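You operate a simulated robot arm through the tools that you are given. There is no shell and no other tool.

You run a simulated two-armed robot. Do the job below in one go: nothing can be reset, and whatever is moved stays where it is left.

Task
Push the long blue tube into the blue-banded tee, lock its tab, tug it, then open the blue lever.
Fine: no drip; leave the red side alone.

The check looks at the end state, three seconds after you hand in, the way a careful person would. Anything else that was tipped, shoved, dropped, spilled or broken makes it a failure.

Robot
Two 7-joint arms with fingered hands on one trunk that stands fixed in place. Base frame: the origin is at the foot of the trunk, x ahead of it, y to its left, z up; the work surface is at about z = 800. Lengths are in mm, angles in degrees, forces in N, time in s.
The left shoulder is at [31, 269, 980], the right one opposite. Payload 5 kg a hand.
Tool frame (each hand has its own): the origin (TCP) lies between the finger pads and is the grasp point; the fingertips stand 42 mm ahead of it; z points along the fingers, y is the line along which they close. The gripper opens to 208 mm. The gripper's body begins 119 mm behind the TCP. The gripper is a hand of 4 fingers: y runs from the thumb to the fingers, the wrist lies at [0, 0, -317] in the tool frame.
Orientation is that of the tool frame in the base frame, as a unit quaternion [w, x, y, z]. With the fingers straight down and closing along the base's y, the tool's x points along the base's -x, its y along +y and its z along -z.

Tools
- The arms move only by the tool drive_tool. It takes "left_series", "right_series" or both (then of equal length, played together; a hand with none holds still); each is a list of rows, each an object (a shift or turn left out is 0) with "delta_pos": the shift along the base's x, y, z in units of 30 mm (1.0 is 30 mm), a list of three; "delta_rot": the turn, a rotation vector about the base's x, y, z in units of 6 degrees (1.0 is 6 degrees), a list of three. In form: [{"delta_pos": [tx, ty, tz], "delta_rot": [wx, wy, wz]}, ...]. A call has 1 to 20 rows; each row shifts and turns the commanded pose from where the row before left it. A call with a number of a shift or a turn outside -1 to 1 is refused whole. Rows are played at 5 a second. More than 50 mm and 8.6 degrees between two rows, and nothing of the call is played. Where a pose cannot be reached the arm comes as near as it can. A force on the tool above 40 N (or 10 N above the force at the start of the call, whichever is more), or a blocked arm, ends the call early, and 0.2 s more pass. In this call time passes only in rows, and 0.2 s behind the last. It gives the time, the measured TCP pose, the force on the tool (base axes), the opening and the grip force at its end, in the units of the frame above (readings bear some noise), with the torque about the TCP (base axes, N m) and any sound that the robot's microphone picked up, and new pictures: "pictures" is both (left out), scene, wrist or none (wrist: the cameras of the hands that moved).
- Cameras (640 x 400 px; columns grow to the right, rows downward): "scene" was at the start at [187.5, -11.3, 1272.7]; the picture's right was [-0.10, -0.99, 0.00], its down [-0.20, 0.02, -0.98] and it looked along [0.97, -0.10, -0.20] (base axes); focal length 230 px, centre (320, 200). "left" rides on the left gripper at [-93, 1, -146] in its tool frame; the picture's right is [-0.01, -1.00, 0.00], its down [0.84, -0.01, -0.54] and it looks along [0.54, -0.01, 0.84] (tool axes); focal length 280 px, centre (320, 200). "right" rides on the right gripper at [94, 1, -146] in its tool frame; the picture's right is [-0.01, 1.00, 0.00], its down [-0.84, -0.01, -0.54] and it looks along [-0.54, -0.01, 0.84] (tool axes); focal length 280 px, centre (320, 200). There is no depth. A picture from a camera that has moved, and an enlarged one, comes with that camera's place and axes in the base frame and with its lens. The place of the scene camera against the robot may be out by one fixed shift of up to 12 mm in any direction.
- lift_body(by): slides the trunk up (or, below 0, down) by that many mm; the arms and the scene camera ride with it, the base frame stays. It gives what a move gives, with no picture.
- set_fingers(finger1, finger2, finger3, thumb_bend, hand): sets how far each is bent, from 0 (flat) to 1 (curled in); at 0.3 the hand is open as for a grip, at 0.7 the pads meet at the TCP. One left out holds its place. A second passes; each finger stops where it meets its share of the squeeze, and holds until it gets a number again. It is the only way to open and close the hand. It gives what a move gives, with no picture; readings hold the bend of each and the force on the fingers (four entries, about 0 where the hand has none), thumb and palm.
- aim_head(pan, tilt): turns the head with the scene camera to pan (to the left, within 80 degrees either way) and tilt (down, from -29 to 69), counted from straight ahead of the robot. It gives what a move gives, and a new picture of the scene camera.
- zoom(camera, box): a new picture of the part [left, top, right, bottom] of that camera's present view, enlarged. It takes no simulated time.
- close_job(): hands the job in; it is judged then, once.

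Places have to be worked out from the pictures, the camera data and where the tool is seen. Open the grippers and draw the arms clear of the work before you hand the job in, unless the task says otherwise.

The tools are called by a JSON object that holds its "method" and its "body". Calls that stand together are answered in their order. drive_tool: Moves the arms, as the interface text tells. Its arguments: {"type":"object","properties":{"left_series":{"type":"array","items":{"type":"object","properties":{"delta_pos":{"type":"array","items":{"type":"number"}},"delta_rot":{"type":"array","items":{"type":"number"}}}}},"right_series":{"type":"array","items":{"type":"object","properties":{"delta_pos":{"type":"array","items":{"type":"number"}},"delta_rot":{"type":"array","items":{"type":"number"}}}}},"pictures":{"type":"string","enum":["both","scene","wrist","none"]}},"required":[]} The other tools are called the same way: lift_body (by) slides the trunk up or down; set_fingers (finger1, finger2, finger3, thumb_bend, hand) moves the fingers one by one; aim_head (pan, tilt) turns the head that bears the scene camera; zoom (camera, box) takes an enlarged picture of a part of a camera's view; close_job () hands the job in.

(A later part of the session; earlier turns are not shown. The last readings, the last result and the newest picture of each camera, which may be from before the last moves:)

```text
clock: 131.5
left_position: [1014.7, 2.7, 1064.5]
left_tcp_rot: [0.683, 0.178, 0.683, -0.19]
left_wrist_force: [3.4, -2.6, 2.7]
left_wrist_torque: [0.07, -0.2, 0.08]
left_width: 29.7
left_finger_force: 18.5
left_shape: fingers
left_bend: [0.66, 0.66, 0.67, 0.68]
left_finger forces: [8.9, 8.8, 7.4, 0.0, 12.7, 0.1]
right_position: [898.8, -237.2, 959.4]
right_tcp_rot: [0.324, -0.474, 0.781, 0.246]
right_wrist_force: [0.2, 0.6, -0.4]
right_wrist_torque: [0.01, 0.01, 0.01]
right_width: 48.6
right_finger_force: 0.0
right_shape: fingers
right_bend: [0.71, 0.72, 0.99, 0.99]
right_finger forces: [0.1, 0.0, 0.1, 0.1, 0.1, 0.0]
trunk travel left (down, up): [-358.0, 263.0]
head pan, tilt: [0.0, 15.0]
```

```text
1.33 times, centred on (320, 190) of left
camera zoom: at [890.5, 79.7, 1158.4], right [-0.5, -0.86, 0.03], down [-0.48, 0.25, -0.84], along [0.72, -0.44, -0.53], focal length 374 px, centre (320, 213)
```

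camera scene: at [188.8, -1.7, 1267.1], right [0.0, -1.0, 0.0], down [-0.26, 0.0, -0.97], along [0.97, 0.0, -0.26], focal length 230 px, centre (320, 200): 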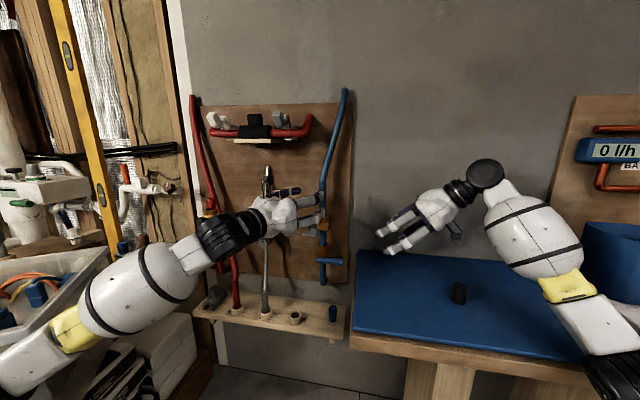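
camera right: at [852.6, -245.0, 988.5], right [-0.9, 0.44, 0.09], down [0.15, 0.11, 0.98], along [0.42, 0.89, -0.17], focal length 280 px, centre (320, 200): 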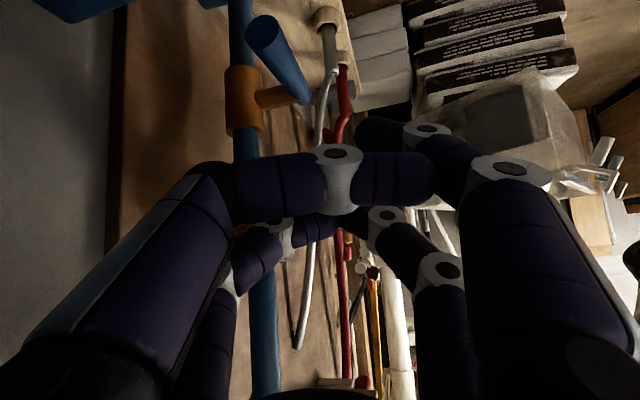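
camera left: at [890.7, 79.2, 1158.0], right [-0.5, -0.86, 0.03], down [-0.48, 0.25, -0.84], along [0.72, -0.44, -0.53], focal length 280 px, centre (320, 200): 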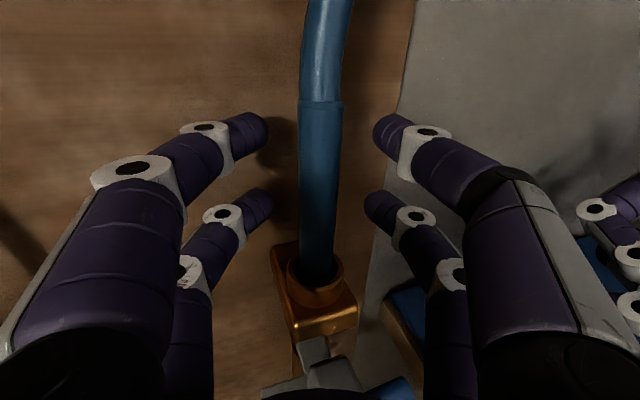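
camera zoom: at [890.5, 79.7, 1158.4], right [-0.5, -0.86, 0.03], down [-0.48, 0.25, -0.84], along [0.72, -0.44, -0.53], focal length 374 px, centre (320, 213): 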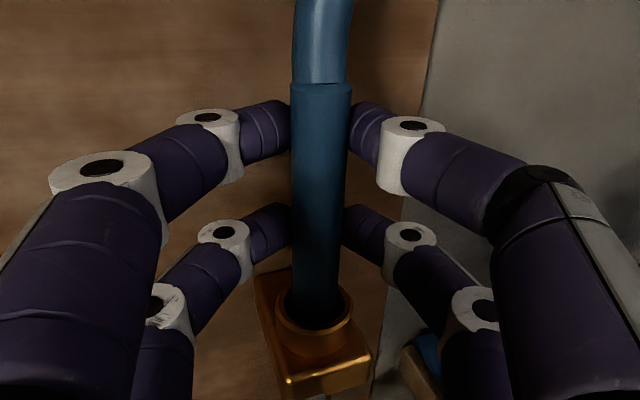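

All four digits grip the foot again. I tug upward in 3 mm steps: if the lock holds, a downward pull will build up on the hand.

{"method": "drive_tool", "body": {"left_series": [{"delta_pos": [0, 0, 0.1]}], "pictures": "none"}}

{"method": "drive_tool", "body": {"left_series": [{"delta_pos": [0, 0, 0.1]}], "pictures": "wrist"}}

{"method": "zoom", "body": {"camera": "left", "box": [260, 210, 372, 330]}}

```text
clock: 131.9
left_position: [1014.4, 3.6, 1066.2]
left_tcp_rot: [0.681, 0.178, 0.684, -0.192]
left_wrist_force: [-1.4, -0.9, -4.9]
left_wrist_torque: [0.14, -0.05, 0.12]
left_width: 29.5
left_finger_force: 18.9
left_shape: fingers
left_bend: [0.66, 0.66, 0.67, 0.68]
left_finger forces: [9.1, 8.4, 7.5, 0.1, 13.0, 0.0]
right_position: [900.2, -238.2, 960.2]
right_tcp_rot: [0.323, -0.475, 0.781, 0.246]
right_wrist_force: [0.3, 0.3, -0.2]
right_wrist_torque: [0.01, 0.0, -0.01]
right_width: 48.6
right_finger_force: 0.1
right_shape: fingers
right_bend: [0.71, 0.72, 1.0, 0.99]
right_finger forces: [0.0, 0.1, 0.0, 0.0, 0.1, 0.0]
trunk travel left (down, up): [-358.0, 263.0]
head pan, tilt: [0.0, 15.0]
```

```text
clock: 132.3
left_position: [1014.9, 2.0, 1065.5]
left_tcp_rot: [0.681, 0.178, 0.685, -0.19]
left_wrist_force: [-3.1, -1.5, -16.3]
left_wrist_torque: [0.3, 0.26, -0.05]
left_width: 29.4
left_finger_force: 19.1
left_shape: fingers
left_bend: [0.66, 0.66, 0.67, 0.68]
left_finger forces: [9.0, 8.2, 7.7, 0.0, 13.3, 0.1]
right_position: [900.0, -238.2, 958.6]
right_tcp_rot: [0.323, -0.475, 0.781, 0.246]
right_wrist_force: [-0.5, 0.3, -0.1]
right_wrist_torque: [0.02, -0.03, 0.02]
right_width: 48.8
right_finger_force: 0.1
right_shape: fingers
right_bend: [0.71, 0.72, 1.0, 0.99]
right_finger forces: [0.1, 0.0, 0.1, 0.0, 0.0, 0.1]
trunk travel left (down, up): [-358.0, 263.0]
head pan, tilt: [0.0, 15.0]
camera left: at [891.5, 79.6, 1160.3], right [-0.5, -0.86, 0.03], down [-0.48, 0.25, -0.84], along [0.72, -0.44, -0.54], focal length 280 px, centre (320, 200)
```

left: 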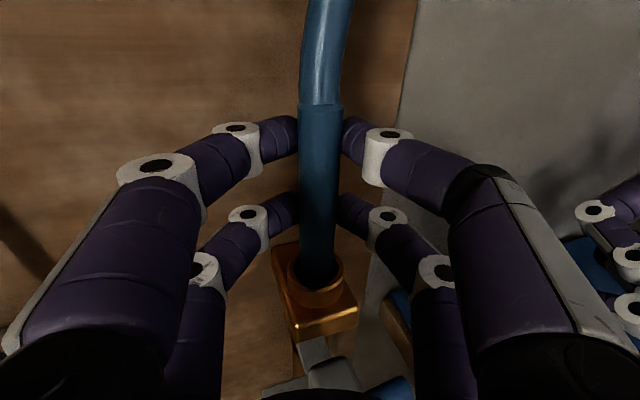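

```text
3.33 times, centred on (316, 270) of left
camera zoom: at [891.5, 79.6, 1160.3], right [-0.5, -0.86, 0.03], down [-0.48, 0.25, -0.84], along [0.72, -0.44, -0.54], focal length 935 px, centre (333, -33)
```

zoom: 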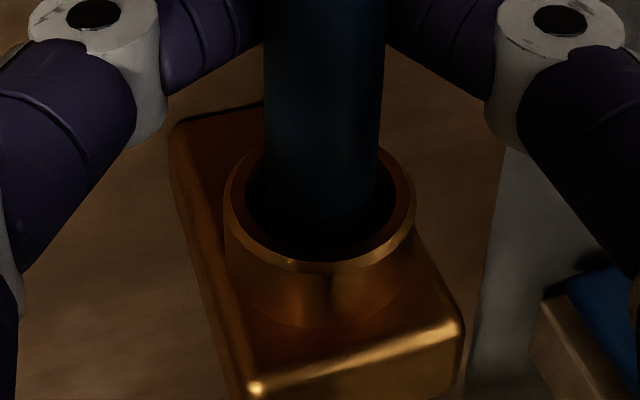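

The tug reads 16 N downward with no upward travel, so the tab really holds the tube. I pull a little harder once, then ease back and let go.

{"method": "drive_tool", "body": {"left_series": [{"delta_pos": [0, 0, 0.08]}, {"delta_pos": [0, 0, 0]}], "pictures": "none"}}

{"method": "drive_tool", "body": {"left_series": [{"delta_pos": [0, 0, -0.14]}, {"delta_pos": [0, 0, -0.12]}], "pictures": "none"}}

{"method": "set_fingers", "body": {"hand": "left", "finger1": 0.56, "finger2": 0.56, "finger3": 0.56, "thumb_bend": 0.56}}

{"method": "zoom", "body": {"camera": "left", "box": [240, 40, 400, 340]}}

```text
clock: 132.9
left_position: [1015.0, 3.2, 1069.0]
left_tcp_rot: [0.681, 0.179, 0.684, -0.191]
left_wrist_force: [1.3, -5.5, -26.4]
left_wrist_torque: [0.47, 0.62, -0.07]
left_width: 29.1
left_finger_force: 17.9
left_shape: fingers
left_bend: [0.66, 0.66, 0.67, 0.68]
left_finger forces: [9.1, 7.7, 7.3, 0.1, 12.5, 0.0]
right_position: [900.6, -238.6, 958.2]
right_tcp_rot: [0.324, -0.473, 0.782, 0.246]
right_wrist_force: [0.2, 0.3, -0.1]
right_wrist_torque: [-0.01, -0.01, -0.02]
right_width: 49.2
right_finger_force: 0.0
right_shape: fingers
right_bend: [0.71, 0.72, 1.0, 0.99]
right_finger forces: [0.0, 0.0, 0.1, 0.0, 0.0, 0.1]
trunk travel left (down, up): [-358.0, 263.0]
head pan, tilt: [0.0, 15.0]
```

```text
clock: 133.5
left_position: [1012.5, 3.3, 1069.5]
left_tcp_rot: [0.684, 0.178, 0.681, -0.191]
left_wrist_force: [8.1, -4.4, -3.9]
left_wrist_torque: [0.14, -0.18, 0.05]
left_width: 29.1
left_finger_force: 18.5
left_shape: fingers
left_bend: [0.66, 0.65, 0.67, 0.68]
left_finger forces: [9.3, 8.8, 6.6, 0.0, 12.0, 0.0]
right_position: [900.7, -239.2, 958.9]
right_tcp_rot: [0.323, -0.475, 0.781, 0.245]
right_wrist_force: [-0.6, -0.2, -0.3]
right_wrist_torque: [-0.01, 0.03, -0.02]
right_width: 48.9
right_finger_force: 0.1
right_shape: fingers
right_bend: [0.71, 0.72, 1.0, 0.99]
right_finger forces: [0.0, 0.1, 0.1, 0.1, 0.0, 0.1]
trunk travel left (down, up): [-358.0, 263.0]
head pan, tilt: [0.0, 15.0]
```

```text
clock: 134.5
left_position: [1012.5, 3.7, 1065.1]
left_tcp_rot: [0.682, 0.178, 0.683, -0.192]
left_wrist_force: [-0.1, 1.2, -0.7]
left_wrist_torque: [-0.01, -0.02, -0.01]
left_width: 80.5
left_finger_force: 0.1
left_shape: fingers
left_bend: [0.56, 0.56, 0.56, 0.56]
left_finger forces: [0.0, 0.0, 0.0, 0.0, 0.0, 0.1]
right_position: [899.6, -239.2, 959.6]
right_tcp_rot: [0.324, -0.474, 0.781, 0.245]
right_wrist_force: [0.5, 0.4, 0.1]
right_wrist_torque: [-0.03, -0.02, 0.01]
right_width: 49.2
right_finger_force: 0.1
right_shape: fingers
right_bend: [0.71, 0.72, 1.0, 0.99]
right_finger forces: [0.0, 0.0, 0.0, 0.0, 0.0, 0.0]
trunk travel left (down, up): [-358.0, 263.0]
head pan, tilt: [0.0, 15.0]
```

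```text
1.33 times, centred on (320, 190) of left
camera zoom: at [888.6, 80.7, 1158.5], right [-0.5, -0.86, 0.03], down [-0.48, 0.25, -0.84], along [0.72, -0.44, -0.53], focal length 374 px, centre (320, 213)
```

zoom: 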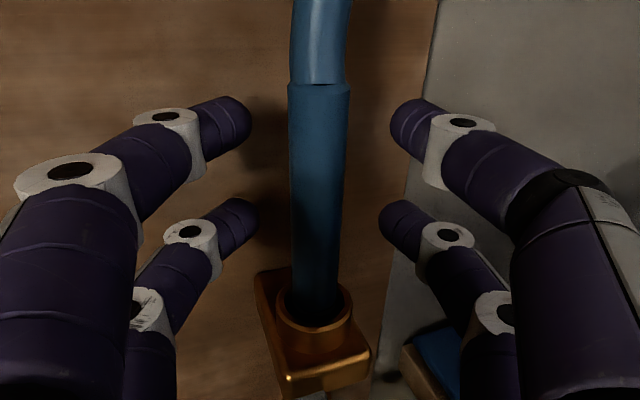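

It held a 26 N pull. I back the left hand off and check that the band did not rise.

{"method": "drive_tool", "body": {"left_series": [{"delta_pos": [-0.72, 0.42, 0]}, {"delta_pos": [-0.72, 0.42, 0]}, {"delta_pos": [-0.72, 0.42, 0]}, {"delta_pos": [-0.72, 0.42, 0]}, {"delta_pos": [-0.72, 0.5, 0.2]}, {"delta_pos": [-0.72, 0.6, 0.4]}, {"delta_pos": [-0.5, 0.8, 0.4]}, {"delta_pos": [-0.3, 0.8, 0.3]}], "pictures": "both"}}

{"method": "zoom", "body": {"camera": "scene", "box": [304, 205, 344, 240]}}

{"method": "zoom", "body": {"camera": "scene", "box": [295, 230, 365, 290]}}

{"method": "zoom", "body": {"camera": "right", "box": [200, 0, 440, 240]}}

```text
clock: 136.3
left_position: [857.1, 134.0, 1103.7]
left_tcp_rot: [0.682, 0.178, 0.683, -0.193]
left_wrist_force: [-1.1, 0.2, -0.6]
left_wrist_torque: [0.02, 0.01, 0.03]
left_width: 80.5
left_finger_force: 0.0
left_shape: fingers
left_bend: [0.56, 0.56, 0.56, 0.56]
left_finger forces: [0.0, 0.0, 0.1, 0.0, 0.0, 0.1]
right_position: [898.7, -237.9, 959.4]
right_tcp_rot: [0.324, -0.474, 0.781, 0.245]
right_wrist_force: [-0.2, 0.0, -0.8]
right_wrist_torque: [-0.04, -0.01, -0.04]
right_width: 49.7
right_finger_force: 0.2
right_shape: fingers
right_bend: [0.71, 0.72, 1.0, 1.0]
right_finger forces: [0.0, 0.0, 0.0, 0.0, 0.0, 0.1]
trunk travel left (down, up): [-358.0, 263.0]
head pan, tilt: [0.0, 15.0]
camera scene: at [188.1, -1.8, 1267.5], right [0.0, -1.0, 0.0], down [-0.26, 0.0, -0.97], along [0.97, 0.0, -0.26], focal length 230 px, centre (320, 200)
camera left: at [734.5, 211.9, 1197.3], right [-0.5, -0.86, 0.03], down [-0.48, 0.25, -0.84], along [0.72, -0.44, -0.54], focal length 280 px, centre (320, 200)
```

scene: 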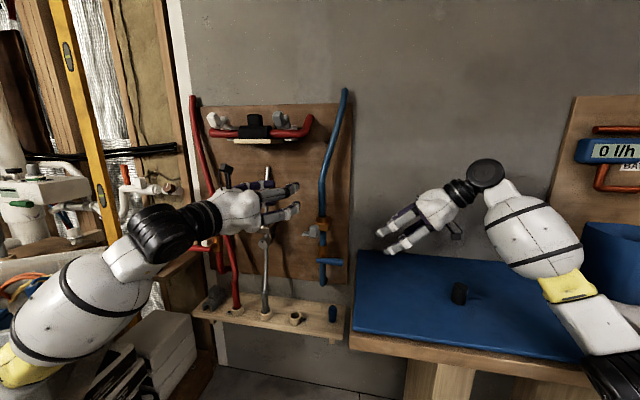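
left: 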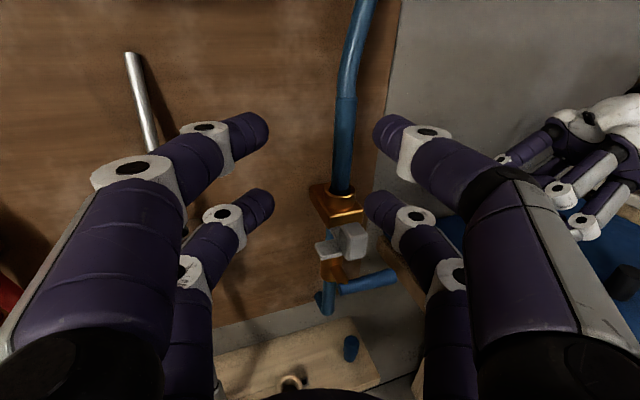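

```text
11.43 times, centred on (324, 222) of scene
camera zoom: at [188.1, -1.8, 1267.5], right [0.0, -1.0, 0.0], down [-0.26, 0.0, -0.97], along [0.97, 0.0, -0.26], focal length 2635 px, centre (274, -57)
```

zoom: 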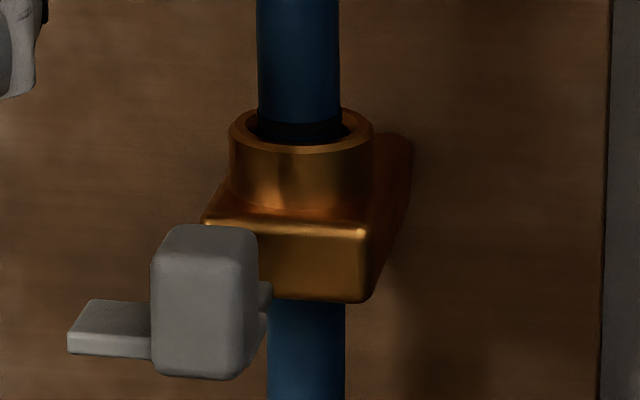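

```text
6.67 times, centred on (330, 260) of scene
camera zoom: at [188.1, -1.8, 1267.5], right [0.0, -1.0, 0.0], down [-0.26, 0.0, -0.97], along [0.97, 0.0, -0.26], focal length 1537 px, centre (253, -200)
```

zoom: 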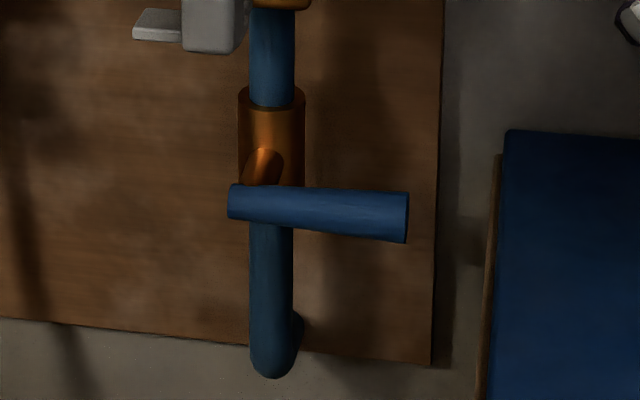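

```text
1.67 times, centred on (320, 120) of right
camera zoom: at [827.0, -392.1, 990.0], right [-0.89, 0.44, 0.09], down [0.15, 0.11, 0.98], along [0.42, 0.89, -0.17], focal length 467 px, centre (320, 333)
```

zoom: 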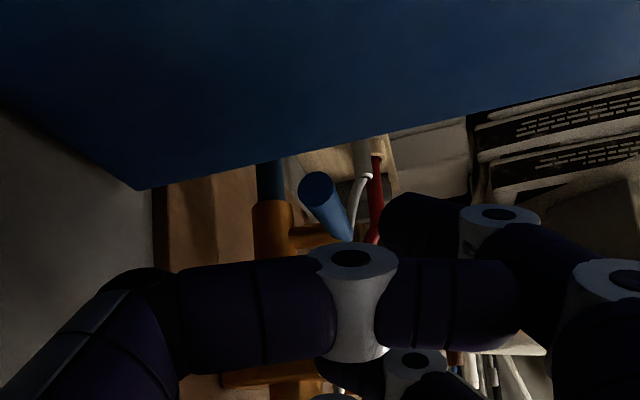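

The band is still at the rim and the tab is still over. Next is the blue lever: its handle lies level from about (985, 7) to (965, -87) at z ≈ 815, and I will press its right end down with the closed left digits, passing between it and the tab. I bring the left hand down in front, well clear.

{"method": "set_fingers", "body": {"hand": "left", "finger1": 0.72, "finger2": 0.72, "finger3": 0.72, "thumb_bend": 0.72}}

{"method": "drive_tool", "body": {"left_series": [{"delta_pos": [-0.5, -0.5, -0.7]}, {"delta_pos": [-0.5, -0.7, -0.8]}, {"delta_pos": [-0.3, -0.8, -0.8]}, {"delta_pos": [0, -0.8, -0.8]}, {"delta_pos": [0, -0.8, -0.8]}, {"delta_pos": [0, -0.8, -0.8]}, {"delta_pos": [0, -0.8, -0.8]}, {"delta_pos": [0, -0.6, -0.8]}, {"delta_pos": [0, -0.2, -0.8]}, {"delta_pos": [0, 0, -0.3]}], "pictures": "both"}}

```text
clock: 137.3
left_position: [858.9, 135.2, 1103.6]
left_tcp_rot: [0.682, 0.178, 0.683, -0.192]
left_wrist_force: [0.3, -0.1, 0.4]
left_wrist_torque: [0.02, 0.01, 0.01]
left_width: 6.7
left_finger_force: 0.1
left_shape: fingers
left_bend: [0.71, 0.71, 0.71, 0.71]
left_finger forces: [0.1, 0.0, 0.1, 0.0, 0.1, 0.0]
right_position: [899.2, -238.4, 959.2]
right_tcp_rot: [0.324, -0.474, 0.781, 0.246]
right_wrist_force: [0.2, 0.2, -0.2]
right_wrist_torque: [0.01, 0.01, -0.01]
right_width: 49.6
right_finger_force: 0.1
right_shape: fingers
right_bend: [0.71, 0.72, 1.0, 1.0]
right_finger forces: [0.0, 0.1, 0.1, 0.0, 0.0, 0.0]
trunk travel left (down, up): [-358.0, 263.0]
head pan, tilt: [0.0, 15.0]
```

```text
clock: 139.7
left_position: [846.3, 36.5, 862.8]
left_tcp_rot: [0.68, 0.194, 0.69, -0.156]
left_wrist_force: [-1.2, -0.9, -0.7]
left_wrist_torque: [-0.01, -0.01, -0.05]
left_width: 6.7
left_finger_force: 0.1
left_shape: fingers
left_bend: [0.71, 0.71, 0.71, 0.71]
left_finger forces: [0.0, 0.0, 0.0, 0.0, 0.0, 0.0]
left hand out of reach, approached as far as the arm can: row 5, 6, 7, 8
right_position: [899.7, -238.2, 959.3]
right_tcp_rot: [0.323, -0.475, 0.781, 0.247]
right_wrist_force: [0.5, 0.8, -0.5]
right_wrist_torque: [-0.03, 0.03, -0.01]
right_width: 50.2
right_finger_force: 0.0
right_shape: fingers
right_bend: [0.71, 0.72, 1.0, 1.0]
right_finger forces: [0.0, 0.0, 0.1, 0.0, 0.0, 0.0]
trunk travel left (down, up): [-358.0, 263.0]
head pan, tilt: [0.0, 15.0]
stopped in row 10 (left hand): the arm was blocked; the commanded pose is now the measured one
camera scene: at [188.1, -1.6, 1267.5], right [0.0, -1.0, 0.0], down [-0.26, 0.0, -0.97], along [0.97, 0.0, -0.26], focal length 230 px, centre (320, 200)
camera left: at [719.7, 104.2, 959.9], right [-0.48, -0.88, -0.03], down [-0.48, 0.29, -0.83], along [0.74, -0.38, -0.56], focal length 280 px, centre (320, 200)
```

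scene: 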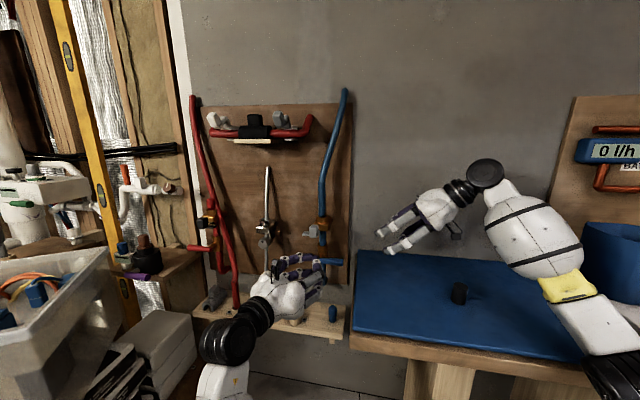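
left: 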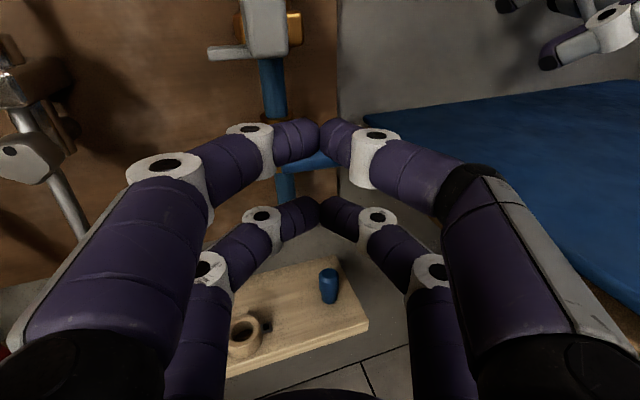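

The left arm reports that it was blocked, though the hand itself feels no force. I turn the head to look at its elbow before doing anything else.

{"method": "aim_head", "body": {"pan": 35, "tilt": 45}}

{"method": "aim_head", "body": {"pan": 55, "tilt": 40}}

```text
clock: 140.7
left_position: [845.8, 37.5, 863.5]
left_tcp_rot: [0.68, 0.193, 0.689, -0.157]
left_wrist_force: [0.1, 0.6, 0.2]
left_wrist_torque: [0.02, 0.02, 0.0]
left_width: 6.9
left_finger_force: 0.1
left_shape: fingers
left_bend: [0.71, 0.71, 0.71, 0.71]
left_finger forces: [0.0, 0.0, 0.0, 0.0, 0.0, 0.0]
right_position: [900.3, -237.0, 958.4]
right_tcp_rot: [0.324, -0.474, 0.781, 0.246]
right_wrist_force: [-0.2, -0.7, -0.7]
right_wrist_torque: [0.0, 0.0, 0.02]
right_width: 50.3
right_finger_force: 0.1
right_shape: fingers
right_bend: [0.71, 0.72, 1.0, 1.0]
right_finger forces: [0.1, 0.0, 0.0, 0.0, 0.1, 0.0]
trunk travel left (down, up): [-358.0, 263.0]
head pan, tilt: [35.0, 45.0]
camera scene: at [161.4, 44.9, 1220.7], right [0.57, -0.82, 0.0], down [-0.58, -0.4, -0.71], along [0.58, 0.41, -0.71], focal length 230 px, centre (320, 200)
```

scene: 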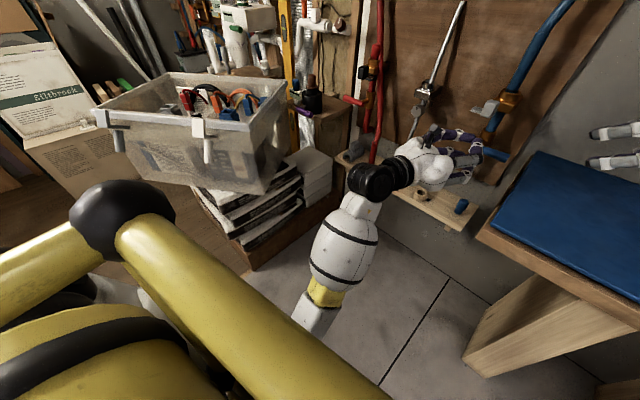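

```text
clock: 141.6
left_position: [846.8, 38.3, 863.2]
left_tcp_rot: [0.68, 0.194, 0.689, -0.156]
left_wrist_force: [1.3, 0.8, 0.8]
left_wrist_torque: [-0.01, 0.0, -0.01]
left_width: 6.8
left_finger_force: 0.2
left_shape: fingers
left_bend: [0.71, 0.71, 0.71, 0.71]
left_finger forces: [0.0, 0.0, 0.0, 0.0, 0.1, 0.0]
right_position: [898.6, -237.7, 960.1]
right_tcp_rot: [0.324, -0.474, 0.781, 0.246]
right_wrist_force: [0.0, -0.3, -0.2]
right_wrist_torque: [-0.03, -0.02, -0.03]
right_width: 50.7
right_finger_force: 0.0
right_shape: fingers
right_bend: [0.71, 0.72, 1.0, 1.0]
right_finger forces: [0.0, 0.0, 0.0, 0.0, 0.0, 0.0]
trunk travel left (down, up): [-358.0, 263.0]
head pan, tilt: [55.0, 40.0]
camera scene: at [143.6, 67.9, 1227.9], right [0.82, -0.57, 0.0], down [-0.37, -0.53, -0.77], along [0.44, 0.63, -0.64], focal length 230 px, centre (320, 200)
```

scene: 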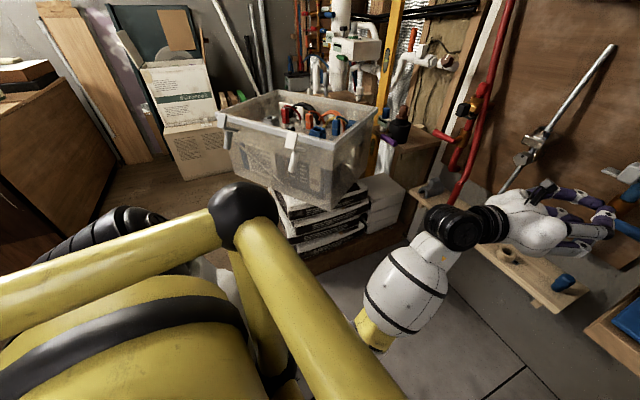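

The elbow has tucked down beside the robot's own yellow frame, which blocked it; the bin and boxes look untouched. I take the left arm back up the way it came, and turn the right hand to face the wall instead, since it can reach the lever from the front.

{"method": "drive_tool", "body": {"left_series": [{"delta_pos": [0, 0.5, 0.7]}, {"delta_pos": [0, 0.6, 0.8]}, {"delta_pos": [0, 0.7, 0.8]}, {"delta_pos": [0, 0.7, 0.8]}, {"delta_pos": [0, 0.7, 0.8]}, {"delta_pos": [0, 0.7, 0.8]}, {"delta_pos": [0, 0.6, 0.8]}, {"delta_pos": [-0.2, 0.4, 0.8]}, {"delta_pos": [-0.2, 0.4, 0.6]}, {"delta_pos": [-0.2, 0.4, 0.4]}, {}, {}, {}, {}], "right_series": [{"delta_pos": [-0.4, 0.1, 0.3], "delta_rot": [0, 0, -1]}, {"delta_pos": [-0.4, 0.1, 0.3], "delta_rot": [0, 0, -1]}, {"delta_pos": [-0.4, 0.1, 0.3], "delta_rot": [0, 0, -1]}, {"delta_pos": [-0.3, 0.1, 0.2], "delta_rot": [0, 0, -1]}, {"delta_pos": [-0.2, 0.1, 0.1], "delta_rot": [0, 0, -1]}, {"delta_pos": [0, 0.1, 0], "delta_rot": [0, 0, -1]}, {"delta_pos": [0, 0.2, 0], "delta_rot": [0, 0, -1]}, {"delta_pos": [0, 0.2, 0], "delta_rot": [0, 0, -1]}, {"delta_pos": [0, 0.2, 0], "delta_rot": [0, 0, -1]}, {"delta_pos": [0, 0.2, 0], "delta_rot": [0, 0, -1]}, {"delta_pos": [0, 0.2, 0], "delta_rot": [0, 0, -1]}, {"delta_pos": [0, 0.3, 0], "delta_rot": [0, 0, -1]}, {"delta_pos": [0, 0.3, 0], "delta_rot": [0, 0, -1]}, {}], "pictures": "both"}}

{"method": "aim_head", "body": {"pan": 0, "tilt": 20}}

```text
clock: 144.6
left_position: [829.6, 207.3, 1083.8]
left_tcp_rot: [0.68, 0.194, 0.689, -0.158]
left_wrist_force: [0.6, 0.9, -0.1]
left_wrist_torque: [-0.03, -0.01, -0.08]
left_width: 6.9
left_finger_force: 0.0
left_shape: fingers
left_bend: [0.71, 0.71, 0.71, 0.71]
left_finger forces: [0.0, 0.0, 0.0, 0.0, 0.0, 0.0]
right_position: [848.5, -171.3, 995.3]
right_tcp_rot: [0.406, 0.124, 0.905, -0.014]
right_wrist_force: [0.6, 0.2, -0.2]
right_wrist_torque: [-0.01, 0.01, -0.03]
right_width: 50.6
right_finger_force: 0.1
right_shape: fingers
right_bend: [0.71, 0.72, 1.0, 1.0]
right_finger forces: [0.0, 0.0, 0.1, 0.0, 0.0, 0.0]
trunk travel left (down, up): [-358.0, 263.0]
head pan, tilt: [55.0, 40.0]
camera scene: at [143.7, 68.3, 1227.9], right [0.82, -0.57, 0.0], down [-0.37, -0.53, -0.77], along [0.44, 0.63, -0.64], focal length 230 px, centre (320, 200)
camera right: at [682.5, -131.3, 1025.1], right [0.24, 0.97, 0.09], down [0.14, -0.12, 0.98], along [0.96, -0.23, -0.17], focal length 280 px, centre (320, 200)
camera left: at [702.5, 275.4, 1180.3], right [-0.48, -0.88, -0.03], down [-0.48, 0.29, -0.83], along [0.74, -0.38, -0.56], focal length 280 px, centre (320, 200)
```

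scene: 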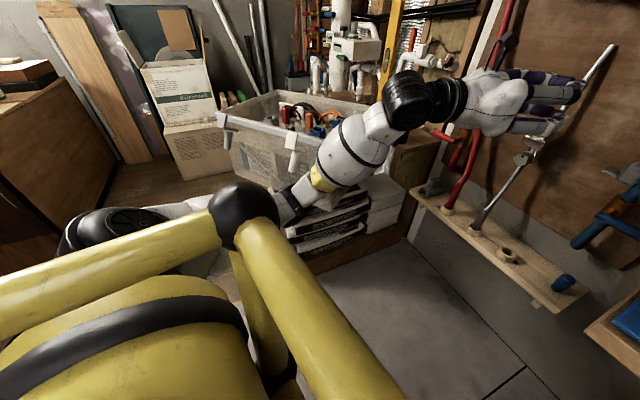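
right: 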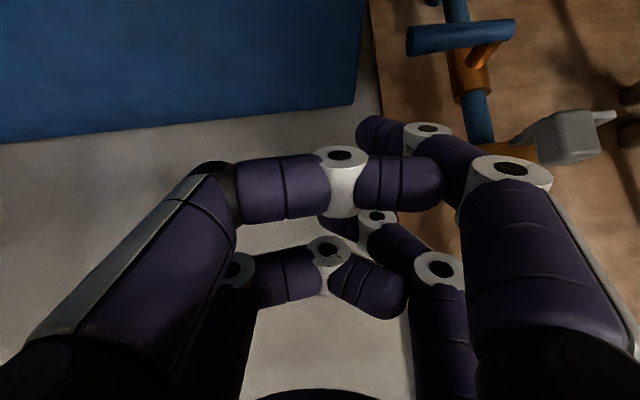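
left: 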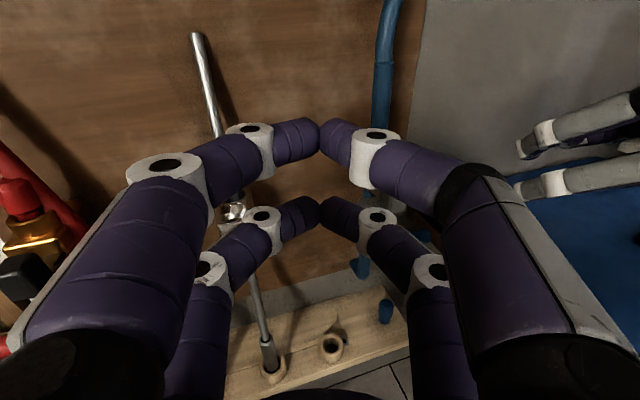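

```text
clock: 145.8
left_position: [829.3, 207.1, 1082.5]
left_tcp_rot: [0.68, 0.194, 0.689, -0.157]
left_wrist_force: [-0.3, -0.2, -0.8]
left_wrist_torque: [-0.02, -0.02, 0.01]
left_width: 6.7
left_finger_force: 0.0
left_shape: fingers
left_bend: [0.71, 0.71, 0.71, 0.71]
left_finger forces: [0.0, 0.0, 0.0, 0.1, 0.1, 0.0]
right_position: [848.4, -171.2, 995.0]
right_tcp_rot: [0.406, 0.123, 0.906, -0.012]
right_wrist_force: [1.1, -0.3, 0.3]
right_wrist_torque: [0.02, -0.01, 0.02]
right_width: 50.7
right_finger_force: 0.1
right_shape: fingers
right_bend: [0.71, 0.72, 1.0, 1.0]
right_finger forces: [0.0, 0.1, 0.0, 0.0, 0.0, 0.0]
trunk travel left (down, up): [-358.0, 263.0]
head pan, tilt: [0.0, 20.0]
camera scene: at [187.9, -1.6, 1259.3], right [0.0, -1.0, 0.0], down [-0.34, 0.0, -0.94], along [0.94, 0.0, -0.34], focal length 230 px, centre (320, 200)
```

scene: 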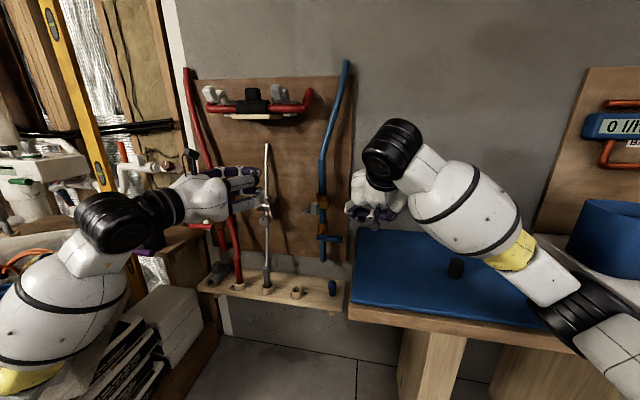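

The right hand now faces the wall and its camera sees the lever, valve and tab, upside down. I make the near pair, thumb and finger 3, the blunt tip, and curl the other two away.

{"method": "set_fingers", "body": {"hand": "right", "finger1": 0.6, "finger2": 0.6, "finger3": 0.6, "thumb_bend": 0.6}}

{"method": "set_fingers", "body": {"hand": "right", "finger1": 1.0, "finger2": 1.0, "finger3": 0.72, "thumb_bend": 0.72}}

{"method": "zoom", "body": {"camera": "right", "box": [0, 0, 640, 400]}}

{"method": "zoom", "body": {"camera": "right", "box": [380, 0, 620, 150]}}

```text
clock: 146.8
left_position: [828.5, 208.2, 1081.8]
left_tcp_rot: [0.681, 0.192, 0.689, -0.156]
left_wrist_force: [0.0, -0.1, -0.6]
left_wrist_torque: [-0.03, 0.0, -0.01]
left_width: 6.8
left_finger_force: 0.0
left_shape: fingers
left_bend: [0.71, 0.71, 0.71, 0.71]
left_finger forces: [0.1, 0.1, 0.1, 0.1, 0.1, 0.0]
right_position: [849.4, -171.4, 993.6]
right_tcp_rot: [0.406, 0.124, 0.905, -0.013]
right_wrist_force: [-0.9, 0.8, 0.0]
right_wrist_torque: [-0.01, -0.01, -0.02]
right_width: 60.3
right_finger_force: 0.1
right_shape: fingers
right_bend: [0.6, 0.6, 0.6, 0.6]
right_finger forces: [0.0, 0.0, 0.0, 0.1, 0.1, 0.1]
trunk travel left (down, up): [-358.0, 263.0]
head pan, tilt: [0.0, 20.0]
```

```text
clock: 147.8
left_position: [829.6, 208.6, 1083.6]
left_tcp_rot: [0.681, 0.193, 0.689, -0.158]
left_wrist_force: [0.3, -0.2, -0.5]
left_wrist_torque: [0.0, -0.01, 0.03]
left_width: 6.6
left_finger_force: 0.1
left_shape: fingers
left_bend: [0.71, 0.71, 0.71, 0.71]
left_finger forces: [0.0, 0.0, 0.0, 0.0, 0.1, 0.0]
right_position: [847.5, -171.1, 994.0]
right_tcp_rot: [0.406, 0.123, 0.906, -0.012]
right_wrist_force: [-0.8, 0.2, 0.5]
right_wrist_torque: [-0.01, -0.02, 0.02]
right_width: 6.0
right_finger_force: 0.0
right_shape: fingers
right_bend: [0.71, 0.76, 0.66, 0.71]
right_finger forces: [0.0, 0.0, 0.1, 0.0, 0.1, 0.0]
trunk travel left (down, up): [-358.0, 263.0]
head pan, tilt: [0.0, 20.0]
```

```text
1.00 times, centred on (320, 200) of right (not enlarged: the box is as wide or as high as the picture)
camera zoom: at [682.4, -131.6, 1025.2], right [0.24, 0.97, 0.09], down [0.14, -0.12, 0.98], along [0.96, -0.23, -0.17], focal length 280 px, centre (320, 200)
```

zoom: 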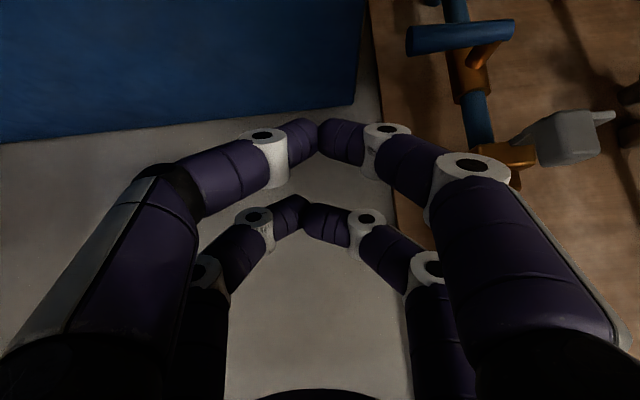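

```text
2.67 times, centred on (500, 75) of right
camera zoom: at [682.4, -131.6, 1025.2], right [0.24, 0.97, 0.09], down [0.14, -0.12, 0.98], along [0.96, -0.23, -0.17], focal length 748 px, centre (-160, 533)
```

zoom: 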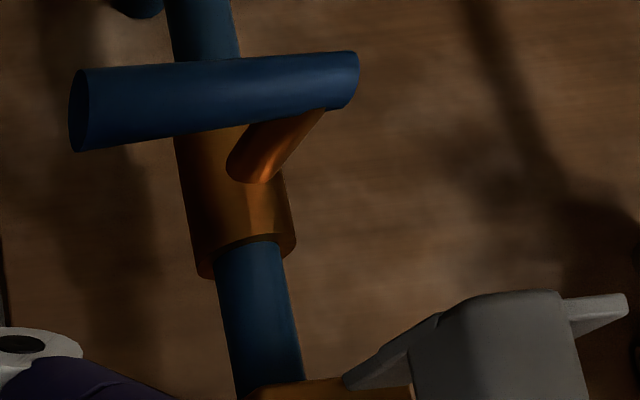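

The handle turns about a stem near its left end, and facing the wall my hand would pass too close to the block and tab. Coming along the wall from the right, as I did for the tab, only the finger tips get near it, so I turn the right hand back that way, a little steeper, with fingers 1 and 2 as the tip.

{"method": "set_fingers", "body": {"hand": "right", "finger1": 0.72, "finger2": 0.72, "finger3": 1.0, "thumb_bend": 1.0}}

{"method": "drive_tool", "body": {"right_series": [{"delta_pos": [0.0, -0.2, 0.1], "delta_rot": [0, 0, 1]}, {"delta_pos": [0.0, -0.2, 0.1], "delta_rot": [0, 0, 1]}, {"delta_pos": [0.1, -0.2, 0.1], "delta_rot": [0, 0, 1]}, {"delta_pos": [0.1, -0.2, 0], "delta_rot": [0, 0, 1]}, {"delta_pos": [0.1, -0.2, 0], "delta_rot": [0, 0, 1]}, {"delta_pos": [0.1, -0.2, 0], "delta_rot": [0, 0, 1]}, {"delta_pos": [0.1, -0.2, 0], "delta_rot": [0, 0, 1]}, {"delta_pos": [0.1, -0.2, 0], "delta_rot": [0, 0, 1]}, {"delta_pos": [0.1, -0.2, 0], "delta_rot": [0, 0, 1]}, {"delta_pos": [0.1, -0.2, 0], "delta_rot": [0, 0, 1]}, {"delta_pos": [0.1, -0.1, 0], "delta_rot": [0, 0, 1]}, {"delta_pos": [0.1, -0.1, 0], "delta_rot": [0, 0, 1]}, {"delta_pos": [0.1, 0, 0], "delta_rot": [0, 0, 1]}, {"delta_pos": [0.1, 0, 0], "delta_rot": [0, 0, 1]}, {"delta_rot": [-0.64, 0.184, 0]}, {"delta_rot": [-0.64, 0.184, 0]}], "pictures": "both"}}

```text
clock: 148.8
left_position: [829.4, 207.9, 1081.9]
left_tcp_rot: [0.681, 0.193, 0.689, -0.157]
left_wrist_force: [0.6, 0.7, -0.2]
left_wrist_torque: [0.0, -0.02, -0.03]
left_width: 6.7
left_finger_force: 0.0
left_shape: fingers
left_bend: [0.71, 0.71, 0.71, 0.71]
left_finger forces: [0.0, 0.0, 0.0, 0.0, 0.0, 0.1]
right_position: [848.7, -170.1, 994.7]
right_tcp_rot: [0.407, 0.123, 0.905, -0.012]
right_wrist_force: [-1.1, 0.2, 0.2]
right_wrist_torque: [-0.02, -0.02, 0.01]
right_width: 44.3
right_finger_force: 0.1
right_shape: fingers
right_bend: [0.71, 0.66, 0.76, 0.97]
right_finger forces: [0.0, 0.1, 0.1, 0.0, 0.0, 0.0]
trunk travel left (down, up): [-358.0, 263.0]
head pan, tilt: [0.0, 20.0]
```

```text
clock: 152.2
left_position: [828.1, 208.7, 1083.3]
left_tcp_rot: [0.681, 0.193, 0.689, -0.157]
left_wrist_force: [-1.4, -1.0, 0.6]
left_wrist_torque: [0.04, 0.02, 0.03]
left_width: 6.7
left_finger_force: 0.0
left_shape: fingers
left_bend: [0.71, 0.71, 0.71, 0.71]
left_finger forces: [0.0, 0.0, 0.0, 0.0, 0.0, 0.1]
right_position: [882.9, -236.9, 1004.7]
right_tcp_rot: [0.26, -0.53, 0.776, 0.221]
right_wrist_force: [-0.6, 0.5, -0.4]
right_wrist_torque: [-0.07, -0.03, -0.06]
right_width: 46.0
right_finger_force: 0.1
right_shape: fingers
right_bend: [0.71, 0.66, 0.76, 0.98]
right_finger forces: [0.0, 0.2, 0.1, 0.0, 0.0, 0.1]
trunk travel left (down, up): [-358.0, 263.0]
head pan, tilt: [0.0, 20.0]
camera scene: at [187.3, -1.6, 1259.5], right [0.0, -1.0, 0.0], down [-0.34, 0.0, -0.94], along [0.94, 0.0, -0.34], focal length 230 px, centre (320, 200)
camera right: at [829.3, -393.3, 1058.6], right [-0.93, 0.35, 0.08], down [0.17, 0.26, 0.95], along [0.31, 0.9, -0.3], focal length 280 px, centre (320, 200)
```

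scene: 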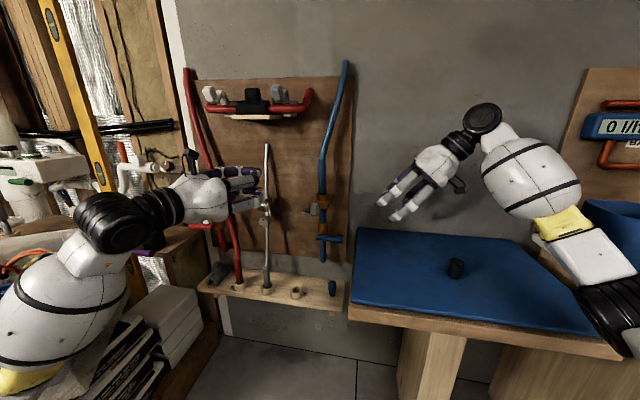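
right: 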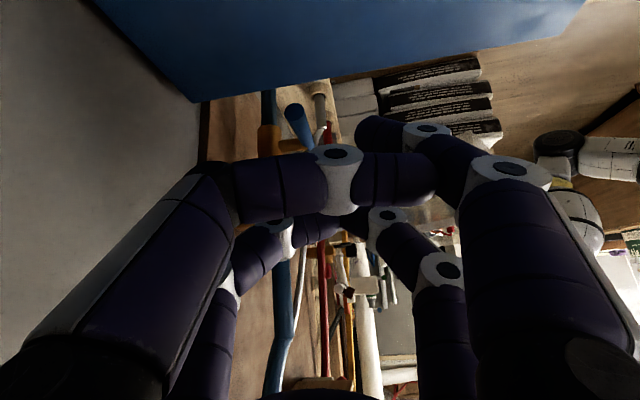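

The right hand comes along the wall again, at 50 degrees of pitch. I move its tip toward a point above the right end of the handle, near (973, -76, 855).

{"method": "drive_tool", "body": {"right_series": [{"delta_pos": [0.494, 0.65, -0.65]}, {"delta_pos": [0.494, 0.65, -0.65]}, {"delta_pos": [0.494, 0.65, -0.65]}, {"delta_pos": [0.494, 0.65, -0.65]}, {"delta_pos": [0.494, 0.65, -0.65]}], "pictures": "wrist"}}

{"method": "aim_head", "body": {"pan": -3, "tilt": 25}}

{"method": "zoom", "body": {"camera": "scene", "box": [275, 140, 395, 260]}}

```text
clock: 153.4
left_position: [828.8, 208.8, 1083.0]
left_tcp_rot: [0.68, 0.194, 0.689, -0.158]
left_wrist_force: [-0.3, -0.4, 0.1]
left_wrist_torque: [-0.03, -0.02, -0.03]
left_width: 7.0
left_finger_force: 0.0
left_shape: fingers
left_bend: [0.71, 0.71, 0.71, 0.71]
left_finger forces: [0.0, 0.0, 0.0, 0.0, 0.0, 0.0]
right_position: [957.9, -141.9, 907.7]
right_tcp_rot: [0.26, -0.529, 0.777, 0.221]
right_wrist_force: [-0.2, -0.3, 1.1]
right_wrist_torque: [0.01, 0.02, 0.03]
right_width: 46.7
right_finger_force: 0.1
right_shape: fingers
right_bend: [0.71, 0.66, 0.76, 0.98]
right_finger forces: [0.0, 0.0, 0.0, 0.0, 0.1, 0.1]
trunk travel left (down, up): [-358.0, 263.0]
head pan, tilt: [0.0, 20.0]
camera right: at [904.8, -296.9, 960.7], right [-0.93, 0.35, 0.08], down [0.18, 0.26, 0.95], along [0.32, 0.9, -0.3], focal length 280 px, centre (320, 200)
```

right: 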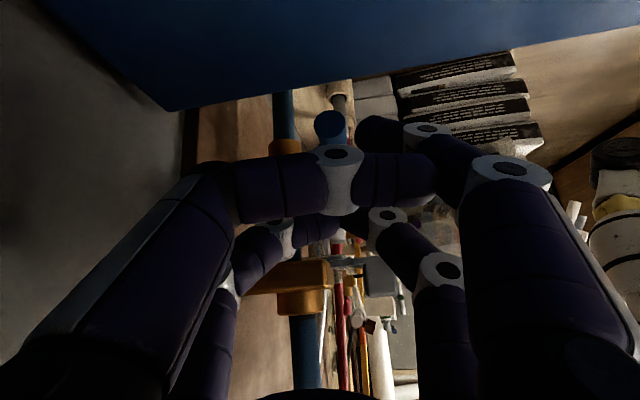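

```text
clock: 154.1
left_position: [828.9, 208.1, 1081.9]
left_tcp_rot: [0.68, 0.194, 0.689, -0.157]
left_wrist_force: [0.0, -0.3, -1.0]
left_wrist_torque: [0.01, -0.01, 0.01]
left_width: 6.7
left_finger_force: 0.1
left_shape: fingers
left_bend: [0.71, 0.71, 0.71, 0.71]
left_finger forces: [0.1, 0.0, 0.0, 0.0, 0.0, 0.0]
right_position: [959.9, -141.8, 907.2]
right_tcp_rot: [0.26, -0.53, 0.777, 0.22]
right_wrist_force: [-0.6, -0.5, -0.8]
right_wrist_torque: [-0.02, -0.02, 0.0]
right_width: 46.7
right_finger_force: 0.0
right_shape: fingers
right_bend: [0.71, 0.66, 0.76, 0.98]
right_finger forces: [0.0, 0.1, 0.0, 0.1, 0.0, 0.0]
trunk travel left (down, up): [-358.0, 263.0]
head pan, tilt: [-3.0, 25.0]
camera scene: at [186.8, -6.5, 1251.3], right [-0.05, -1.0, 0.0], down [-0.42, 0.02, -0.91], along [0.91, -0.05, -0.42], focal length 230 px, centre (320, 200)
```

scene: 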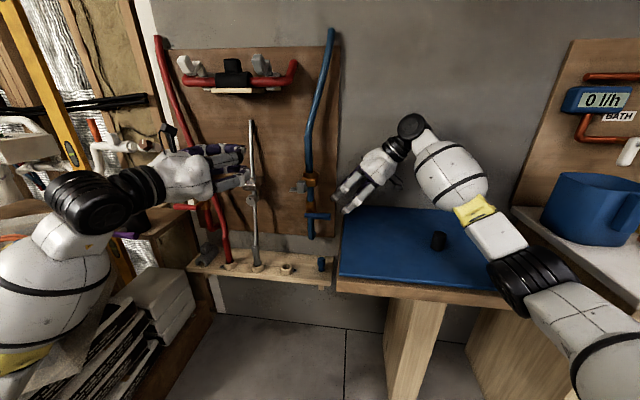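

```text
3.33 times, centred on (335, 200) of scene
camera zoom: at [186.8, -6.5, 1251.3], right [-0.05, -1.0, 0.0], down [-0.42, 0.02, -0.91], along [0.91, -0.05, -0.42], focal length 768 px, centre (270, 200)
```

zoom: 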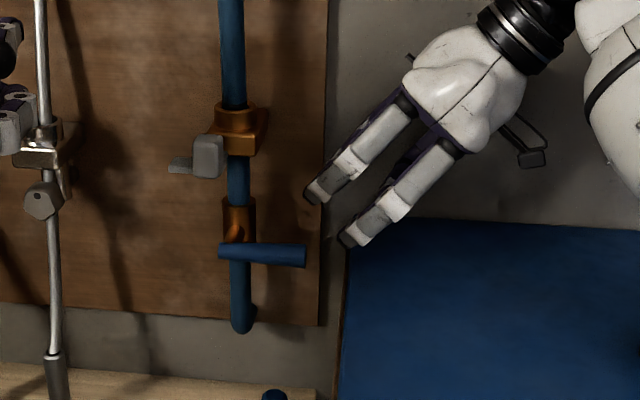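

The tip is right above the handle's end, and the lower digits will clear the table's edge once I am 20 mm further left. I shift left first, then come down onto the handle slowly.

{"method": "drive_tool", "body": {"right_series": [{"delta_pos": [0.05, 0.35, 0]}, {"delta_pos": [0.05, 0.35, 0]}, {"delta_pos": [0, 0, -0.4]}, {"delta_pos": [0, 0, -0.4]}, {"delta_pos": [0, 0, -0.3]}], "pictures": "wrist"}}

{"method": "zoom", "body": {"camera": "scene", "box": [275, 140, 395, 260]}}

```text
clock: 155.2
left_position: [829.2, 208.5, 1082.1]
left_tcp_rot: [0.681, 0.192, 0.689, -0.157]
left_wrist_force: [0.7, -1.0, -0.6]
left_wrist_torque: [0.03, 0.02, -0.01]
left_width: 6.7
left_finger_force: 0.1
left_shape: fingers
left_bend: [0.71, 0.71, 0.71, 0.71]
left_finger forces: [0.0, 0.1, 0.1, 0.0, 0.0, 0.0]
right_position: [961.8, -119.3, 873.0]
right_tcp_rot: [0.26, -0.528, 0.777, 0.221]
right_wrist_force: [-0.2, -0.6, 0.6]
right_wrist_torque: [0.02, 0.03, 0.01]
right_width: 47.2
right_finger_force: 0.2
right_shape: fingers
right_bend: [0.71, 0.66, 0.76, 0.99]
right_finger forces: [0.0, 0.0, 0.0, 0.0, 0.0, 0.1]
trunk travel left (down, up): [-358.0, 263.0]
head pan, tilt: [-3.0, 25.0]
camera right: at [907.8, -275.2, 927.2], right [-0.93, 0.35, 0.08], down [0.18, 0.26, 0.95], along [0.32, 0.9, -0.3], focal length 280 px, centre (320, 200)
```

right: 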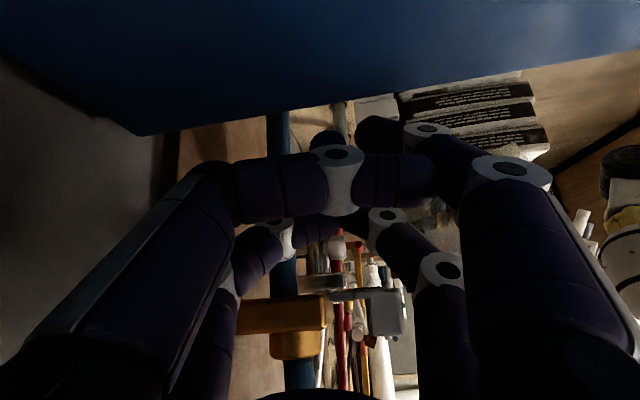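

```text
3.33 times, centred on (335, 200) of scene
camera zoom: at [187.0, -6.5, 1251.2], right [-0.05, -1.0, 0.0], down [-0.42, 0.02, -0.91], along [0.9, -0.05, -0.42], focal length 768 px, centre (270, 200)
```

zoom: 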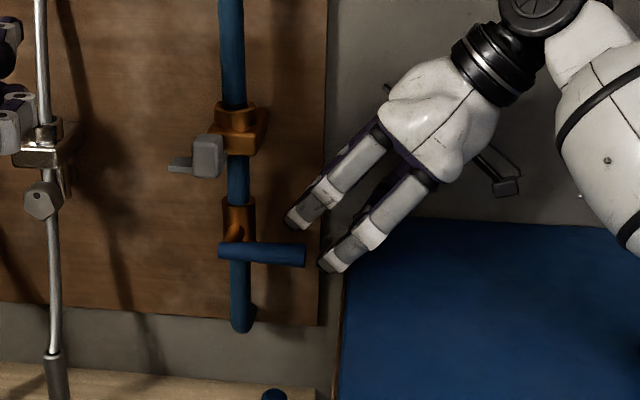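

The tip hangs about 16 mm above the handle's right end and is in line with it. I lower to contact and a little beyond, checking the force.

{"method": "drive_tool", "body": {"right_series": [{"delta_pos": [0, 0, -0.4]}, {"delta_pos": [0, 0, -0.2]}, {"delta_pos": [0, 0, -0.15]}, {"delta_pos": [0, 0.02, -0.15]}], "pictures": "none"}}

{"method": "zoom", "body": {"camera": "scene", "box": [275, 140, 395, 260]}}

```text
clock: 156.2
left_position: [828.9, 207.8, 1083.1]
left_tcp_rot: [0.681, 0.193, 0.689, -0.156]
left_wrist_force: [0.9, -0.2, 0.0]
left_wrist_torque: [0.03, 0.0, 0.02]
left_width: 7.0
left_finger_force: 0.1
left_shape: fingers
left_bend: [0.71, 0.71, 0.71, 0.71]
left_finger forces: [0.0, 0.0, 0.0, 0.0, 0.1, 0.1]
right_position: [960.3, -119.5, 847.3]
right_tcp_rot: [0.261, -0.529, 0.777, 0.22]
right_wrist_force: [-1.1, 0.2, 5.8]
right_wrist_torque: [0.12, 0.22, -0.06]
right_width: 47.3
right_finger_force: 0.0
right_shape: fingers
right_bend: [0.71, 0.66, 0.76, 0.99]
right_finger forces: [0.1, 0.0, 0.1, 0.1, 0.1, 0.0]
trunk travel left (down, up): [-358.0, 263.0]
head pan, tilt: [-3.0, 25.0]
```

```text
3.33 times, centred on (335, 200) of scene
camera zoom: at [186.4, -6.5, 1251.4], right [-0.05, -1.0, 0.0], down [-0.42, 0.02, -0.91], along [0.91, -0.05, -0.42], focal length 768 px, centre (270, 200)
```

zoom: 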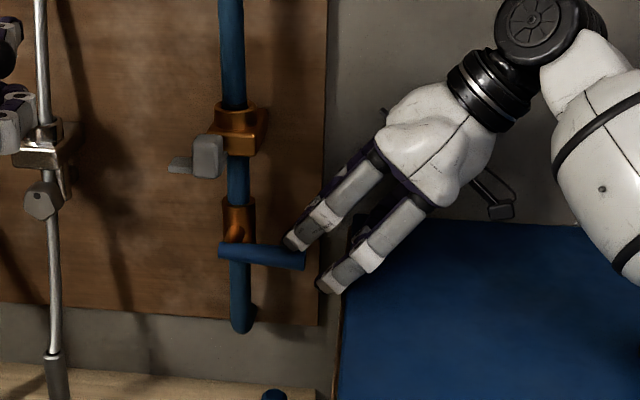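

The handle is turning downward under about 6 N. I continue along its arc, down and slightly left.

{"method": "drive_tool", "body": {"right_series": [{"delta_pos": [0.01, 0.05, -0.2]}, {"delta_pos": [0.01, 0.07, -0.2]}, {"delta_pos": [0.015, 0.09, -0.2]}], "pictures": "none"}}

{"method": "zoom", "body": {"camera": "scene", "box": [275, 140, 395, 260]}}

```text
clock: 157.1
left_position: [826.5, 209.0, 1084.3]
left_tcp_rot: [0.681, 0.193, 0.688, -0.158]
left_wrist_force: [0.4, -0.3, -0.2]
left_wrist_torque: [0.02, 0.0, -0.02]
left_width: 6.9
left_finger_force: 0.1
left_shape: fingers
left_bend: [0.71, 0.71, 0.71, 0.71]
left_finger forces: [0.0, 0.0, 0.0, 0.0, 0.0, 0.1]
right_position: [962.1, -110.4, 833.4]
right_tcp_rot: [0.263, -0.53, 0.776, 0.221]
right_wrist_force: [0.6, 7.3, 30.5]
right_wrist_torque: [-0.13, 2.01, -0.43]
right_width: 47.9
right_finger_force: 16.4
right_shape: fingers
right_bend: [0.72, 0.65, 0.78, 0.99]
right_finger forces: [32.7, 0.0, 0.0, 0.0, 0.1, 0.1]
trunk travel left (down, up): [-358.0, 263.0]
head pan, tilt: [-3.0, 25.0]
```

```text
3.33 times, centred on (335, 200) of scene
camera zoom: at [185.0, -5.9, 1251.9], right [-0.05, -1.0, 0.0], down [-0.42, 0.02, -0.91], along [0.91, -0.05, -0.42], focal length 768 px, centre (270, 200)
```

zoom: 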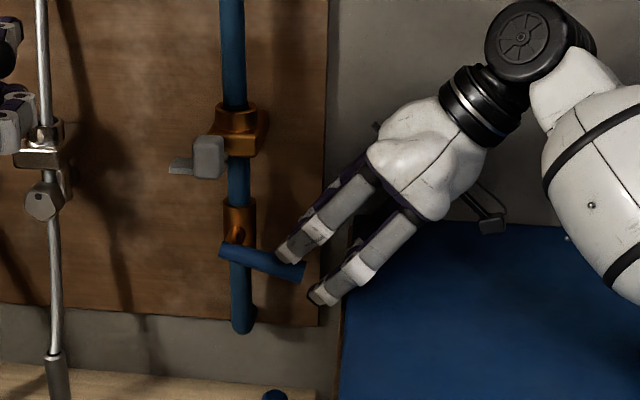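

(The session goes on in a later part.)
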